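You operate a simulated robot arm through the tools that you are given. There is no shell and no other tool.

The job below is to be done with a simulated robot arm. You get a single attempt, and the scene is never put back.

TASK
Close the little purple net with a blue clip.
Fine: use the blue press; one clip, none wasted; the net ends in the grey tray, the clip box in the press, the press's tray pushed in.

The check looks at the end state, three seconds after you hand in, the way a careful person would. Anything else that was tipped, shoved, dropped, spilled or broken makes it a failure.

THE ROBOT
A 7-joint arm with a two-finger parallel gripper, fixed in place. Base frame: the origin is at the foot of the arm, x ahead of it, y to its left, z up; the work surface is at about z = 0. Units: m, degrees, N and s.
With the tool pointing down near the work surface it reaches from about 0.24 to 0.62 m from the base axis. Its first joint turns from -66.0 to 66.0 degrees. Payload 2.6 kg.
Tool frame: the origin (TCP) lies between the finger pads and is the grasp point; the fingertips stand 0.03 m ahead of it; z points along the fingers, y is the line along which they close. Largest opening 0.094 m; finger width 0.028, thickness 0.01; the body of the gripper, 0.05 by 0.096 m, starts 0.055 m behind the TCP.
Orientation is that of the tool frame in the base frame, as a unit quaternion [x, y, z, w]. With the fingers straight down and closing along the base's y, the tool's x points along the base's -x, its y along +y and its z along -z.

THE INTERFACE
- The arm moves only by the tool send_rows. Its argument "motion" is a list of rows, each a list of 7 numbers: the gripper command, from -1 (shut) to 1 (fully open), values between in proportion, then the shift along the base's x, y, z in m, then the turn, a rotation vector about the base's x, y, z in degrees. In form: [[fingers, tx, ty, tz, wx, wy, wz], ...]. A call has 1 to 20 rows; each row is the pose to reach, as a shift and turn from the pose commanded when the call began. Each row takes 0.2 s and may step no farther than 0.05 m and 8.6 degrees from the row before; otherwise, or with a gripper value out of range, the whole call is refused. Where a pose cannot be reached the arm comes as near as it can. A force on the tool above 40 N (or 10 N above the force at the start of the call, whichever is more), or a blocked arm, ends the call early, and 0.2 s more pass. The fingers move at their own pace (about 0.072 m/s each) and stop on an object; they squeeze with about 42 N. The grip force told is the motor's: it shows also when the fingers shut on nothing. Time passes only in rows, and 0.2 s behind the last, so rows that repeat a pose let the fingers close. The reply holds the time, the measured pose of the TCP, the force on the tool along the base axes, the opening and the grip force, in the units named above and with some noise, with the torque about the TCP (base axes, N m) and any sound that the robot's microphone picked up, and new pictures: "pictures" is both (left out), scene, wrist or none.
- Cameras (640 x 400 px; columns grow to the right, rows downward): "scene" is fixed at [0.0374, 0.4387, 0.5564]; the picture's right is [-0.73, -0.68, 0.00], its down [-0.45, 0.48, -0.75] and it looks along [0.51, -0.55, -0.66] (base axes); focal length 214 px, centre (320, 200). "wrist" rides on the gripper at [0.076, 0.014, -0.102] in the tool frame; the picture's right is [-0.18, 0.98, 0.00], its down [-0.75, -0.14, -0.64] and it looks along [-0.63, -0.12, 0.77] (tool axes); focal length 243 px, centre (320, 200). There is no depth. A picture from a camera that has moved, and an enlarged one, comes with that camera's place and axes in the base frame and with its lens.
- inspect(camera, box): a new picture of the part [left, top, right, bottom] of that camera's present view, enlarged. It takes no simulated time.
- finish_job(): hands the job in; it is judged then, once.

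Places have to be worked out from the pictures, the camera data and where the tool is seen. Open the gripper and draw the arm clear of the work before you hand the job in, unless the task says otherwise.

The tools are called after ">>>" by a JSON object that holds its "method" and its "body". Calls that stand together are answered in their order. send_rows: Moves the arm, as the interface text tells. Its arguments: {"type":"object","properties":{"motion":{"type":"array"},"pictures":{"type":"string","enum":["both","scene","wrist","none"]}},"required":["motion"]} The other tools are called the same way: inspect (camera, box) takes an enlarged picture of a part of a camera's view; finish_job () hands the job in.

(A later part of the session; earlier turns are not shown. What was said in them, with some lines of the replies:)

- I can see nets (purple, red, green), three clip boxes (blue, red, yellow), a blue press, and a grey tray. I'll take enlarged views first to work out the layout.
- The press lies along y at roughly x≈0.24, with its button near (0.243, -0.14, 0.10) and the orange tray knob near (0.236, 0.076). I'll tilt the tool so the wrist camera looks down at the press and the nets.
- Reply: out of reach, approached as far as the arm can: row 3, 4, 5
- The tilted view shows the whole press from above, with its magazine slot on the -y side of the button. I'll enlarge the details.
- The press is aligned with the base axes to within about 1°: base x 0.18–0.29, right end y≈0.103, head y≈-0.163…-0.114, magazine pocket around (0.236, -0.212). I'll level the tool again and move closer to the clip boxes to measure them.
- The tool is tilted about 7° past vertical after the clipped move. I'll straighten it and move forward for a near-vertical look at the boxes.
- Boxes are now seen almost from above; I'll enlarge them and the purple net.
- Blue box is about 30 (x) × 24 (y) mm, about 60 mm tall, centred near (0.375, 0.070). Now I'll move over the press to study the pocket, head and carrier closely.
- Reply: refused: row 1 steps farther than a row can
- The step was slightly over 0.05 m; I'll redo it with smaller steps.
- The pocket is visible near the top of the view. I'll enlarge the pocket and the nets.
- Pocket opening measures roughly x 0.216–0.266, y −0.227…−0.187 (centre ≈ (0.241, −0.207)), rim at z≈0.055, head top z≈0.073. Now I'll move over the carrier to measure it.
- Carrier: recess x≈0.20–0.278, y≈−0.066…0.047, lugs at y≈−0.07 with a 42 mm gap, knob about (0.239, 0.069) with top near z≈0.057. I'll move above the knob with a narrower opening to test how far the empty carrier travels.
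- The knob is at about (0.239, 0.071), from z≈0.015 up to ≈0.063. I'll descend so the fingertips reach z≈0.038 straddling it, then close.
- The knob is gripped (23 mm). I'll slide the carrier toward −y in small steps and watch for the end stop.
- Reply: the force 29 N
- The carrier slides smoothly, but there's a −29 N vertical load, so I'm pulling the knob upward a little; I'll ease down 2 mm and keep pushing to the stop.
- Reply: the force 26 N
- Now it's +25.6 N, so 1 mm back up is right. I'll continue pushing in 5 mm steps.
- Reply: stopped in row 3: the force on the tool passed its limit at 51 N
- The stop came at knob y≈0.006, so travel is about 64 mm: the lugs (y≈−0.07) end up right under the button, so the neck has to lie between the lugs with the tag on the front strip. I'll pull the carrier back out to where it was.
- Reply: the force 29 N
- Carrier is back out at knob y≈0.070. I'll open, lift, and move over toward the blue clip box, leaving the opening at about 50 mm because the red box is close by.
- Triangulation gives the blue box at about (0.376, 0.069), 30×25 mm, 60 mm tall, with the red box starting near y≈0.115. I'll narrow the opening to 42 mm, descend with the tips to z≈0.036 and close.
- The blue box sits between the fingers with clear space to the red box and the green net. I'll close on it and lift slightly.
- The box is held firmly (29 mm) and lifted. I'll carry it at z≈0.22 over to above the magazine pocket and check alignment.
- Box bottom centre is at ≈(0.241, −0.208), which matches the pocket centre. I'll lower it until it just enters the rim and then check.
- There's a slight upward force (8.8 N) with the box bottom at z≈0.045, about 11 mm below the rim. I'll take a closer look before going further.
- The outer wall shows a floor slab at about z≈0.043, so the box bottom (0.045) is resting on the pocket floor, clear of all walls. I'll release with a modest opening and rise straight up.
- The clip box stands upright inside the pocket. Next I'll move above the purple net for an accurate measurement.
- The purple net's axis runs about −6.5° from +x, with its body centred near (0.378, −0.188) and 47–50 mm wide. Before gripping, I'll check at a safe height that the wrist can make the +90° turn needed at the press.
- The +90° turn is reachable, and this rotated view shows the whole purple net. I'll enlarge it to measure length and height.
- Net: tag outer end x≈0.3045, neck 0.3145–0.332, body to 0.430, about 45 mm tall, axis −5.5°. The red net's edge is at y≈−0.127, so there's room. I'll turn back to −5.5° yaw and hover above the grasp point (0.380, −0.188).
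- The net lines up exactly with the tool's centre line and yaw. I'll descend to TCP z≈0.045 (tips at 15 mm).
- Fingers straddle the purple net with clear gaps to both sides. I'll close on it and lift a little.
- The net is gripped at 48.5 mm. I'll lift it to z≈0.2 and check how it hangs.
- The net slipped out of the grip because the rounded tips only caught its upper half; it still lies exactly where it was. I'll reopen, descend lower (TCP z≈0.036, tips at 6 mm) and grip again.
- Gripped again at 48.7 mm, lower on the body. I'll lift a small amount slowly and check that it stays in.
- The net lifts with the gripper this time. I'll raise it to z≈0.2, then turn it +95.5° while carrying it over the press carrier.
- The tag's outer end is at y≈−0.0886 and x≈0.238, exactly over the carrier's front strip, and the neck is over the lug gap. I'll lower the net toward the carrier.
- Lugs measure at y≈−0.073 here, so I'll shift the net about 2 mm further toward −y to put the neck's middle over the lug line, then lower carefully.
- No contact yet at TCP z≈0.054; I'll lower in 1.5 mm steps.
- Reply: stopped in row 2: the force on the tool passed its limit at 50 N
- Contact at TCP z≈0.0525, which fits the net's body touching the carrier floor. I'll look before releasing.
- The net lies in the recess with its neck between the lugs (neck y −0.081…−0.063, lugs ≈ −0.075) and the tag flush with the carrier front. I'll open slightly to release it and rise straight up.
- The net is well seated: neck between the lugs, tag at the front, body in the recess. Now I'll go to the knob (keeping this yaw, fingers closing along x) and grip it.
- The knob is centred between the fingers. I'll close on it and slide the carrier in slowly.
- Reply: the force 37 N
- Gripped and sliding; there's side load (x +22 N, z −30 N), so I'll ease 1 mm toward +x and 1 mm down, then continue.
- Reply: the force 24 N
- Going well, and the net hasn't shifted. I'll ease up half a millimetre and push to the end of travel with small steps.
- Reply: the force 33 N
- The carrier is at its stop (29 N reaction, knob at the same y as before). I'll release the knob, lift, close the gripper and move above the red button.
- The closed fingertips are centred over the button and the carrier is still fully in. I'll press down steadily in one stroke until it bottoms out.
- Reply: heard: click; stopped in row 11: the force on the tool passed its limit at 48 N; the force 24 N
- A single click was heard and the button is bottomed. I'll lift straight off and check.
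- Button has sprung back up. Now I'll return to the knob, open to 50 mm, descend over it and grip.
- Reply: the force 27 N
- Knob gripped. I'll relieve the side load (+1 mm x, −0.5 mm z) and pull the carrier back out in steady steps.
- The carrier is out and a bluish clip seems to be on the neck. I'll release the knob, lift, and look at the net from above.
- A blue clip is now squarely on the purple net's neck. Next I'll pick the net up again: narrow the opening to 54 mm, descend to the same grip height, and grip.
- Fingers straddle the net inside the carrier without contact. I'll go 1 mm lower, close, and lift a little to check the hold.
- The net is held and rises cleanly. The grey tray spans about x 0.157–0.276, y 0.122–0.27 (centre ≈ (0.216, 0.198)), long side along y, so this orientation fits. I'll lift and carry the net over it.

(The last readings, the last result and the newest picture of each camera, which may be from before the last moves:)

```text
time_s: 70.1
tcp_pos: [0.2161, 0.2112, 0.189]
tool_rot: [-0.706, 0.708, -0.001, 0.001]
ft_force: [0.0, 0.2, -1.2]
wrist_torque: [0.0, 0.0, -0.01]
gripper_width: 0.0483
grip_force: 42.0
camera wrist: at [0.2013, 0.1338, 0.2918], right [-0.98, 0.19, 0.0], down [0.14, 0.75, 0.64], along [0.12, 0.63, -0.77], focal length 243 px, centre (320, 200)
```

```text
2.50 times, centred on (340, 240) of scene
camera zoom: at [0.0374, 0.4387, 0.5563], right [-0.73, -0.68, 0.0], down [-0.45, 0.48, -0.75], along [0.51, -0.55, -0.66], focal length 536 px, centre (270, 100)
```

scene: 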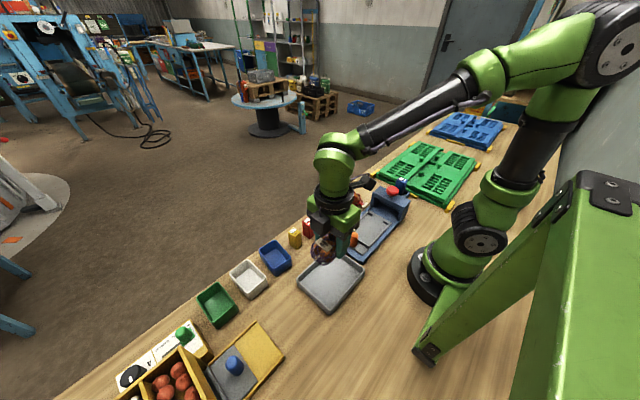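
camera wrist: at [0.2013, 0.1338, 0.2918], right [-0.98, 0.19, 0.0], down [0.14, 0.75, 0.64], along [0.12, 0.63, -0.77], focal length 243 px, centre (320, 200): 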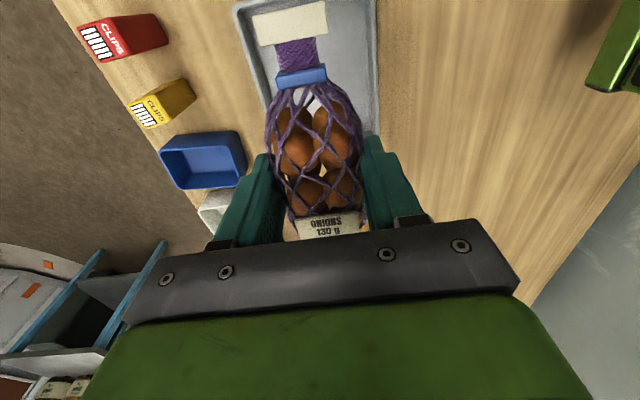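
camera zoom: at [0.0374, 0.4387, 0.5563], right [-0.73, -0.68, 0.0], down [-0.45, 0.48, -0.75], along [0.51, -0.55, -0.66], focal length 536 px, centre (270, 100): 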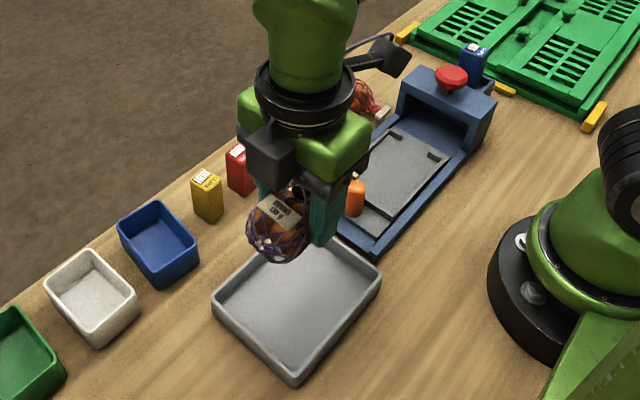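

Tray inner edges measure y≈0.130…0.266; the net would span y≈0.136–0.262, so it fits. I'll shift 1 mm toward −y and lower it toward the tray floor.

>>> {"method": "send_rows", "body": {"motion": [[-0.5, 0, -0.001, -0.04, 0, 0, 0], [-0.5, 0, -0.001, -0.08, 0, 0, 0], [-0.5, 0, -0.001, -0.115, 0, 0, 0], [-0.5, 0, -0.001, -0.13, 0, 0, 0], [-0.5, 0, -0.001, -0.137, 0, 0, 0], [-0.5, 0, -0.001, -0.137, 0, 0, 0]]}}

>>> {"method": "inspect", "body": {"camera": "wrist", "box": [160, 0, 480, 220]}}

>>> {"method": "inspect", "body": {"camera": "scene", "box": [270, 200, 390, 320]}}

```text
time_s: 71.5
tcp_pos: [0.2166, 0.2082, 0.0516]
tool_rot: [-0.707, 0.707, -0.001, 0.001]
ft_force: [0.7, 0.2, -1.1]
wrist_torque: [-0.02, 0.02, -0.03]
gripper_width: 0.0483
grip_force: 42.4
camera wrist: at [0.2021, 0.1321, 0.1552], right [-0.98, 0.19, 0.0], down [0.14, 0.75, 0.64], along [0.12, 0.63, -0.77], focal length 243 px, centre (320, 200)
```

scene: 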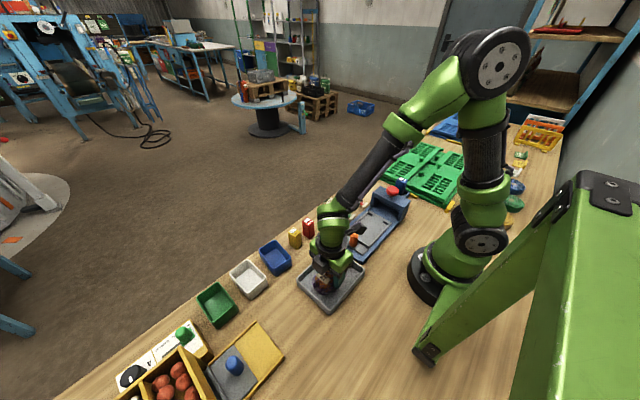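
wrist: 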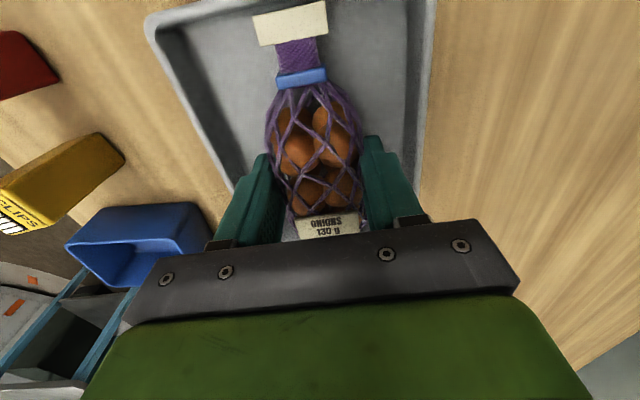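

```text
1.82 times, centred on (320, 110) of wrist
camera zoom: at [0.2021, 0.1321, 0.1552], right [-0.98, 0.19, 0.0], down [0.14, 0.75, 0.64], along [0.12, 0.63, -0.77], focal length 441 px, centre (320, 364)
```

zoom: 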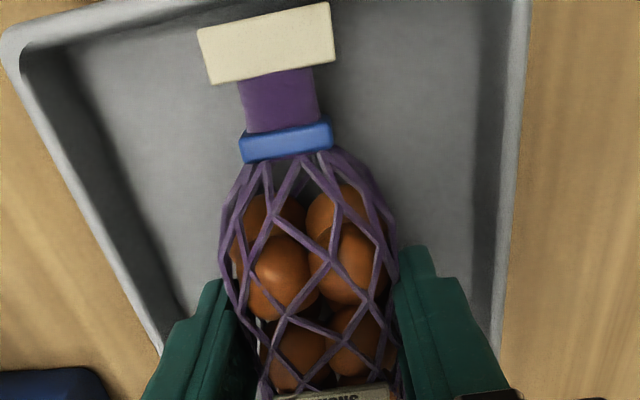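

```text
3.33 times, centred on (330, 260) of scene
camera zoom: at [0.0374, 0.4387, 0.5563], right [-0.73, -0.68, 0.0], down [-0.45, 0.48, -0.75], along [0.51, -0.55, -0.66], focal length 715 px, centre (287, 0)
```

zoom: 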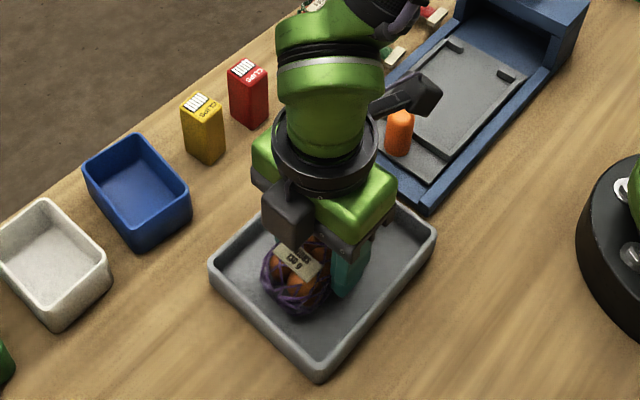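

The tag is about 4 mm from the −y wall while the other end has ≈10 mm, so I'll shift 3 mm toward +y and lower in small steps until it touches.

>>> {"method": "send_rows", "body": {"motion": [[-0.5, 0, 0.003, 0, 0, 0, 0], [-0.5, 0, 0.003, -0.004, 0, 0, 0], [-0.5, 0, 0.003, -0.006, 0, 0, 0], [-0.5, 0, 0.003, -0.0075, 0, 0, 0], [-0.5, 0, 0.003, -0.0075, 0, 0, 0]], "pictures": "none"}}

```text
time_s: 72.7
tcp_pos: [0.2168, 0.2125, 0.0458]
tool_rot: [-0.706, 0.708, -0.001, 0.0]
ft_force: [-0.1, 0.1, -1.1]
wrist_torque: [-0.01, -0.02, 0.0]
gripper_width: 0.0483
grip_force: 42.4
```

No contact yet at z≈0.045; continuing down in 1 mm steps.

>>> {"method": "send_rows", "body": {"motion": [[-0.5, 0, 0, -0.001, 0, 0, 0], [-0.5, 0, 0, -0.002, 0, 0, 0], [-0.5, 0, 0, -0.003, 0, 0, 0]], "pictures": "none"}}

```text
time_s: 73.6
tcp_pos: [0.2168, 0.2127, 0.0441]
tool_rot: [-0.706, 0.709, -0.001, 0.001]
ft_force: [-1.1, -1.6, 5.7]
wrist_torque: [0.08, 0.14, 0.07]
gripper_width: 0.0482
grip_force: 42.4
stopped in row 3: the force on the tool passed its limit at 43 N (the readings are from after the stop); the commanded pose is now the measured one
```

The net is touching the tray floor. I'll open and lift straight up, then check how it lies.

>>> {"method": "send_rows", "body": {"motion": [[0.1, 0, 0, 0, 0, 0, 0], [0.3, 0, 0, 0, 0, 0, 0], [0.3, 0, 0, 0.002, 0, 0, 0], [0.3, 0, 0, 0.02, 0, 0, 0], [0.3, 0, 0, 0.05, 0, 0, 0], [0.3, 0, 0, 0.09, 0, 0, 0], [0.3, 0, 0, 0.13, 0, 0, 0], [0.3, 0, 0, 0.14, 0, 0, 0]]}}

>>> {"method": "inspect", "body": {"camera": "wrist", "box": [200, 0, 440, 150]}}

>>> {"method": "inspect", "body": {"camera": "scene", "box": [280, 220, 380, 320]}}

```text
time_s: 75.4
tcp_pos: [0.216, 0.2094, 0.1827]
tool_rot: [-0.706, 0.708, -0.001, 0.001]
ft_force: [0.5, -0.4, 0.2]
wrist_torque: [-0.02, 0.01, 0.04]
gripper_width: 0.0611
grip_force: 0.0
camera wrist: at [0.2018, 0.1333, 0.2854], right [-0.98, 0.19, 0.0], down [0.14, 0.75, 0.64], along [0.12, 0.63, -0.77], focal length 243 px, centre (320, 200)
```

scene: 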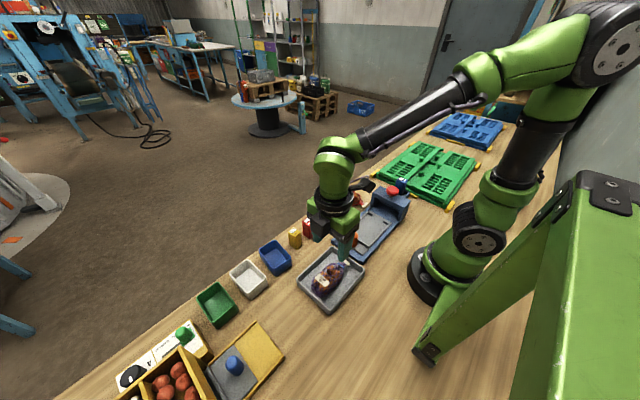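
wrist: 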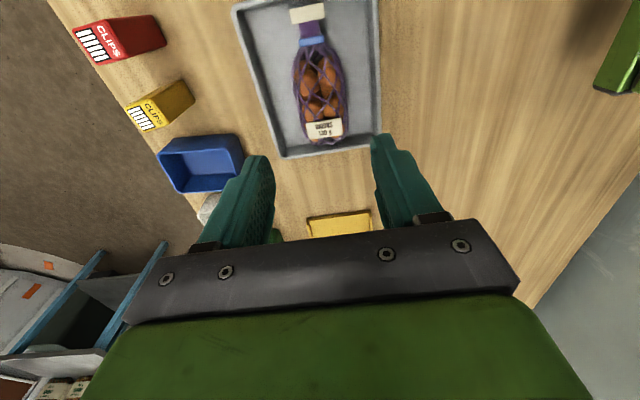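

```text
2.67 times, centred on (320, 75) of wrist
camera zoom: at [0.2018, 0.1333, 0.2854], right [-0.98, 0.19, 0.0], down [0.14, 0.75, 0.64], along [0.12, 0.63, -0.77], focal length 647 px, centre (320, 533)
```

zoom: 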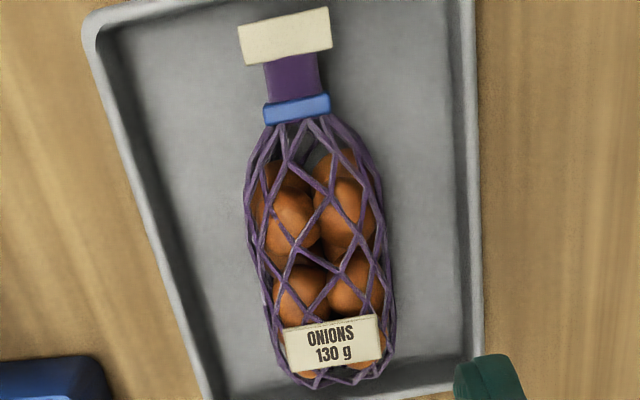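

```text
4.00 times, centred on (330, 270) of scene
camera zoom: at [0.0374, 0.4387, 0.5564], right [-0.73, -0.68, 0.0], down [-0.45, 0.48, -0.75], along [0.51, -0.55, -0.66], focal length 858 px, centre (280, -80)
```

zoom: 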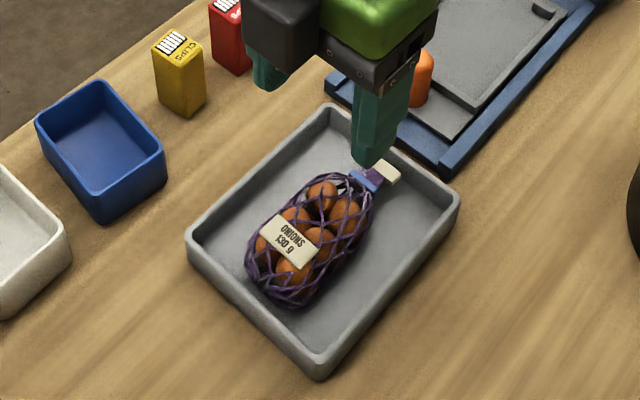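

The net lies flat inside the grey tray with its blue clip. Last, I'll return to the knob and push the empty carrier back in.

>>> {"method": "send_rows", "body": {"motion": [[0.2, 0.006, -0.035, 0, 0, 0, 0], [0.06, 0.012, -0.07, 0, 0, 0, 0], [0.06, 0.018, -0.105, 0, 0, 0, 0], [0.06, 0.0235, -0.139, 0, 0, 0, 0], [0.06, 0.0235, -0.139, -0.04, 0, 0, 0], [0.06, 0.0235, -0.139, -0.08, 0, 0, 0], [0.06, 0.0235, -0.139, -0.105, 0, 0, 0], [0.06, 0.0235, -0.139, -0.116, 0, 0, 0], [0.06, 0.0235, -0.139, -0.116, 0, 0, 0]]}}

>>> {"method": "inspect", "body": {"camera": "scene", "box": [330, 190, 410, 270]}}

```text
time_s: 77.4
tcp_pos: [0.2406, 0.0728, 0.0677]
tool_rot: [-0.706, 0.709, -0.001, 0.002]
ft_force: [-0.6, 0.1, -0.2]
wrist_torque: [-0.03, -0.02, 0.0]
gripper_width: 0.0499
grip_force: 0.1
camera wrist: at [0.2249, -0.0039, 0.17], right [-0.98, 0.19, 0.0], down [0.14, 0.75, 0.64], along [0.12, 0.63, -0.77], focal length 243 px, centre (320, 200)
```

scene: 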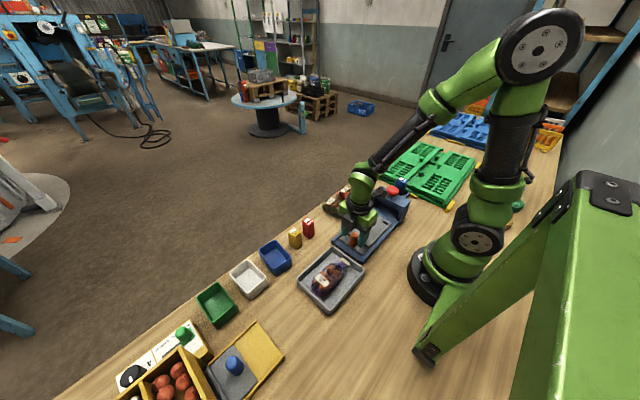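
wrist: 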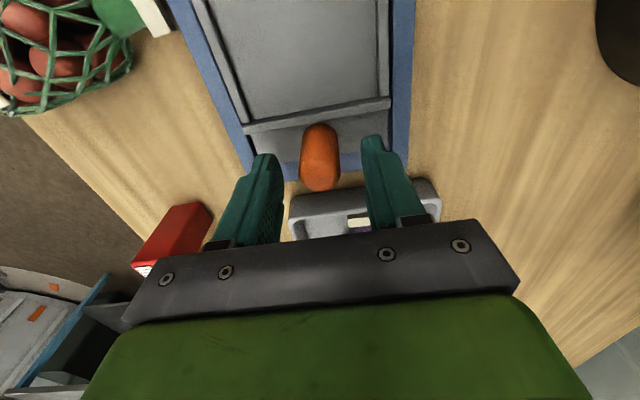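

```text
5.00 times, centred on (370, 230) of scene
camera zoom: at [0.0374, 0.4387, 0.5564], right [-0.73, -0.68, 0.0], down [-0.45, 0.48, -0.75], along [0.51, -0.55, -0.66], focal length 1072 px, centre (70, 50)
```

zoom: 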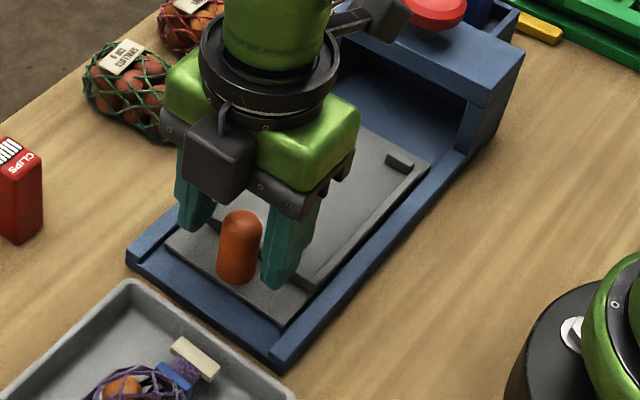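

The knob is between the fingers. I'll shift 2 mm to centre on it, close, and start pushing in.

>>> {"method": "send_rows", "body": {"motion": [[0.06, 0, -0.002, -0.001, 0, 0, 0], [-0.6, 0, -0.002, -0.001, 0, 0, 0], [-0.6, 0, -0.002, -0.001, 0, 0, 0], [-0.6, 0, -0.002, -0.001, 0, 0, 0], [-0.6, 0, -0.01, -0.001, 0, 0, 0], [-0.6, 0, -0.018, -0.001, 0, 0, 0]], "pictures": "none"}}

```text
time_s: 78.8
tcp_pos: [0.24, 0.0546, 0.0664]
tool_rot: [-0.706, 0.708, -0.001, 0.001]
ft_force: [10.5, 0.9, -27.5]
wrist_torque: [0.42, 0.49, -0.04]
gripper_width: 0.0233
grip_force: 45.2
```

Gripped and moving; z load −27 N, so I'll ease down 0.8 mm and continue to the stop.

>>> {"method": "send_rows", "body": {"motion": [[-0.6, 0.0005, 0, -0.0008, 0, 0, 0], [-0.6, 0.0005, -0.008, -0.0008, 0, 0, 0], [-0.6, 0.0005, -0.016, -0.0008, 0, 0, 0], [-0.6, 0.0005, -0.024, -0.0008, 0, 0, 0], [-0.6, 0.0005, -0.032, -0.0008, 0, 0, 0], [-0.6, 0.0005, -0.039, -0.0008, 0, 0, 0], [-0.6, 0.0005, -0.043, -0.0008, 0, 0, 0]], "pictures": "none"}}

```text
time_s: 80.4
tcp_pos: [0.241, 0.0149, 0.0653]
tool_rot: [-0.705, 0.709, -0.001, 0.001]
ft_force: [-16.5, 0.1, 29.5]
wrist_torque: [0.06, 0.7, -0.01]
gripper_width: 0.0233
grip_force: 45.4
```

Nearly there (y≈0.013). I'll relieve the vertical load and push the last millimetres until the stop pushes back.

>>> {"method": "send_rows", "body": {"motion": [[-0.6, -0.0005, 0, 0.0007, 0, 0, 0], [-0.6, -0.0005, -0.002, 0.0007, 0, 0, 0], [-0.6, -0.0005, -0.004, 0.0007, 0, 0, 0], [-0.6, -0.0005, -0.005, 0.0007, 0, 0, 0], [-0.6, -0.0005, -0.006, 0.0007, 0, 0, 0]], "pictures": "none"}}

```text
time_s: 81.6
tcp_pos: [0.24, 0.0079, 0.0656]
tool_rot: [-0.707, 0.708, 0.0, 0.001]
ft_force: [-1.8, 20.3, -20.4]
wrist_torque: [0.15, 0.24, 0.02]
gripper_width: 0.0235
grip_force: 45.0
```

Reaction is now +20 N along y, so the carrier is against its stop. I'll add a final half-millimetre push, then release and lift clear.

>>> {"method": "send_rows", "body": {"motion": [[-0.6, 0, -0.0005, -0.0004, 0, 0, 0], [-0.6, 0, -0.0005, -0.0004, 0, 0, 0]], "pictures": "none"}}

```text
time_s: 82.2
tcp_pos: [0.2399, 0.0063, 0.0667]
tool_rot: [-0.707, 0.707, 0.0, 0.0]
ft_force: [-15.7, 28.5, 8.8]
wrist_torque: [0.32, 0.39, 0.03]
gripper_width: 0.0233
grip_force: 45.1
```

The carrier is fully in (28 N against the stop, knob at y≈0.006). I'll open, lift straight up and look over the whole scene.

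>>> {"method": "send_rows", "body": {"motion": [[-0.1, 0, 0, 0, 0, 0, 0], [0.1, 0, 0, 0, 0, 0, 0], [0.1, 0, 0, 0.001, 0, 0, 0], [0.1, 0, 0, 0.03, 0, 0, 0], [0.1, 0, 0, 0.07, 0, 0, 0], [0.3, 0, 0, 0.11, 0, 0, 0], [0.6, 0, 0, 0.15, 0, 0, 0], [0.8, 0.03, 0, 0.18, 0, 0, 0], [1, 0.06, 0, 0.21, 0, 0, 0], [1, 0.1, 0, 0.24, 0, 0, 0], [1, 0.1, 0, 0.24, 0, 0, 0]]}}

>>> {"method": "inspect", "body": {"camera": "scene", "box": [280, 150, 440, 250]}}

>>> {"method": "inspect", "body": {"camera": "scene", "box": [160, 200, 400, 350]}}

>>> {"method": "inspect", "body": {"camera": "wrist", "box": [160, 0, 480, 200]}}

```text
time_s: 84.6
tcp_pos: [0.3412, 0.0052, 0.3082]
tool_rot: [-0.706, 0.708, -0.001, 0.001]
ft_force: [1.0, -0.2, -0.4]
wrist_torque: [0.03, 0.03, 0.02]
gripper_width: 0.0943
grip_force: 0.0
camera wrist: at [0.3253, -0.0716, 0.4102], right [-0.98, 0.19, 0.0], down [0.14, 0.75, 0.64], along [0.12, 0.63, -0.77], focal length 243 px, centre (320, 200)
```

scene: 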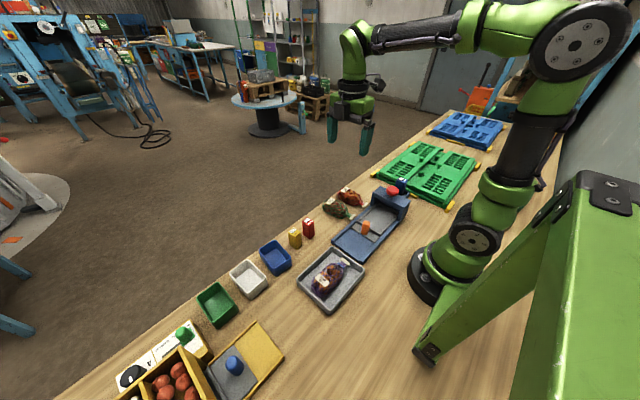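
wrist: 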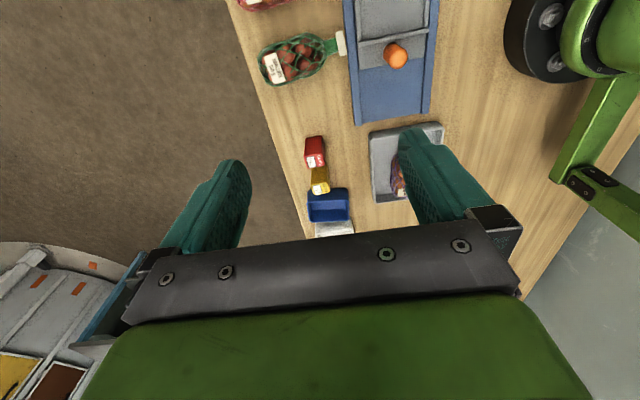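

```text
4.00 times, centred on (360, 200) of scene
camera zoom: at [0.0374, 0.4387, 0.5564], right [-0.73, -0.68, 0.0], down [-0.45, 0.48, -0.75], along [0.51, -0.55, -0.66], focal length 858 px, centre (160, 200)
```

zoom: 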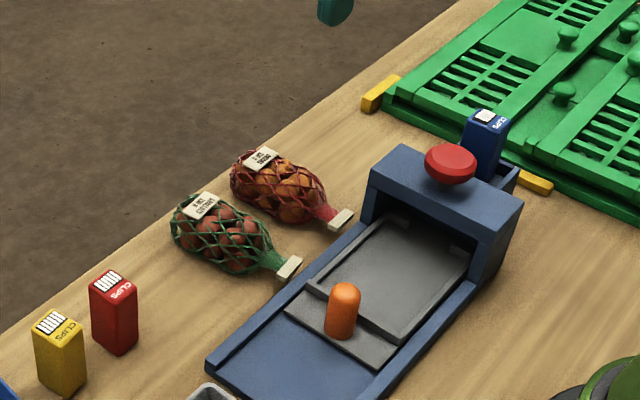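

```text
2.67 times, centred on (280, 275) of scene
camera zoom: at [0.0374, 0.4387, 0.5564], right [-0.73, -0.68, 0.0], down [-0.45, 0.48, -0.75], along [0.51, -0.55, -0.66], focal length 572 px, centre (427, 0)
```

zoom: 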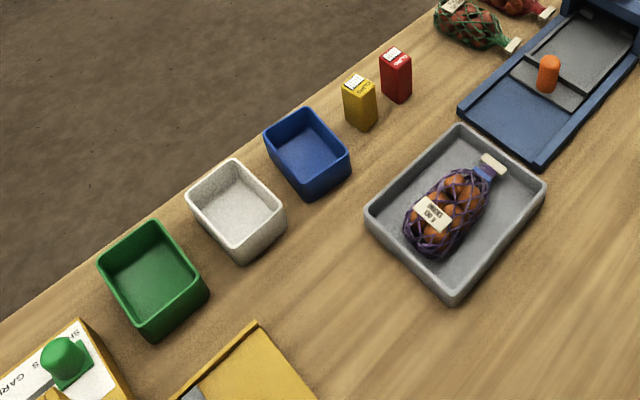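

```text
2.00 times, centred on (320, 100) of wrist
camera zoom: at [0.3253, -0.0716, 0.4102], right [-0.98, 0.19, 0.0], down [0.14, 0.75, 0.64], along [0.12, 0.63, -0.77], focal length 485 px, centre (320, 400)
```

zoom: 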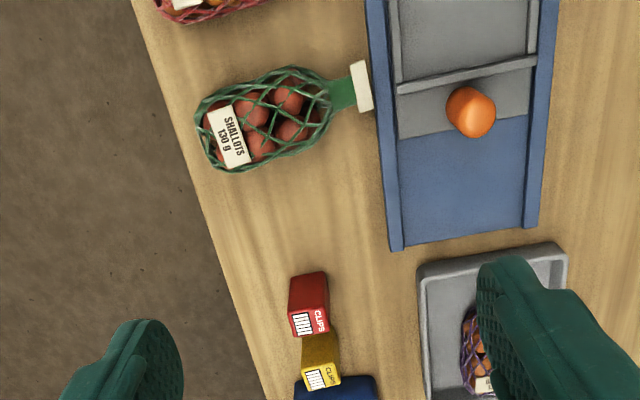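

Everything is in its end state. The purple net with its blue clip is in the grey tray, the clip box is in the press pocket, and the press tray is fully in. The other nets and boxes haven't moved, and the arm is clear with the gripper open. I'm handing the job in.

>>> {"method": "finish_job", "body": {}}

```text
The job is handed in.
```

The purple net is closed with a blue clip and lies in the grey tray. I've handed the job in; the result of the check isn't back yet.

- **Clip:** I pressed the button once and heard one click. The blue clip is on the net's neck.
- **Press:** The blue clip box stands in the press's pocket, and the press's tray is pushed in to its stop.
- **Everything else:** In the last pictures, nothing else on the table looks moved or tipped. The arm is clear with the gripper open.
- **Slip:** My first grip on the net was too high and it slid out. The net stayed where it was, and the second grip held.
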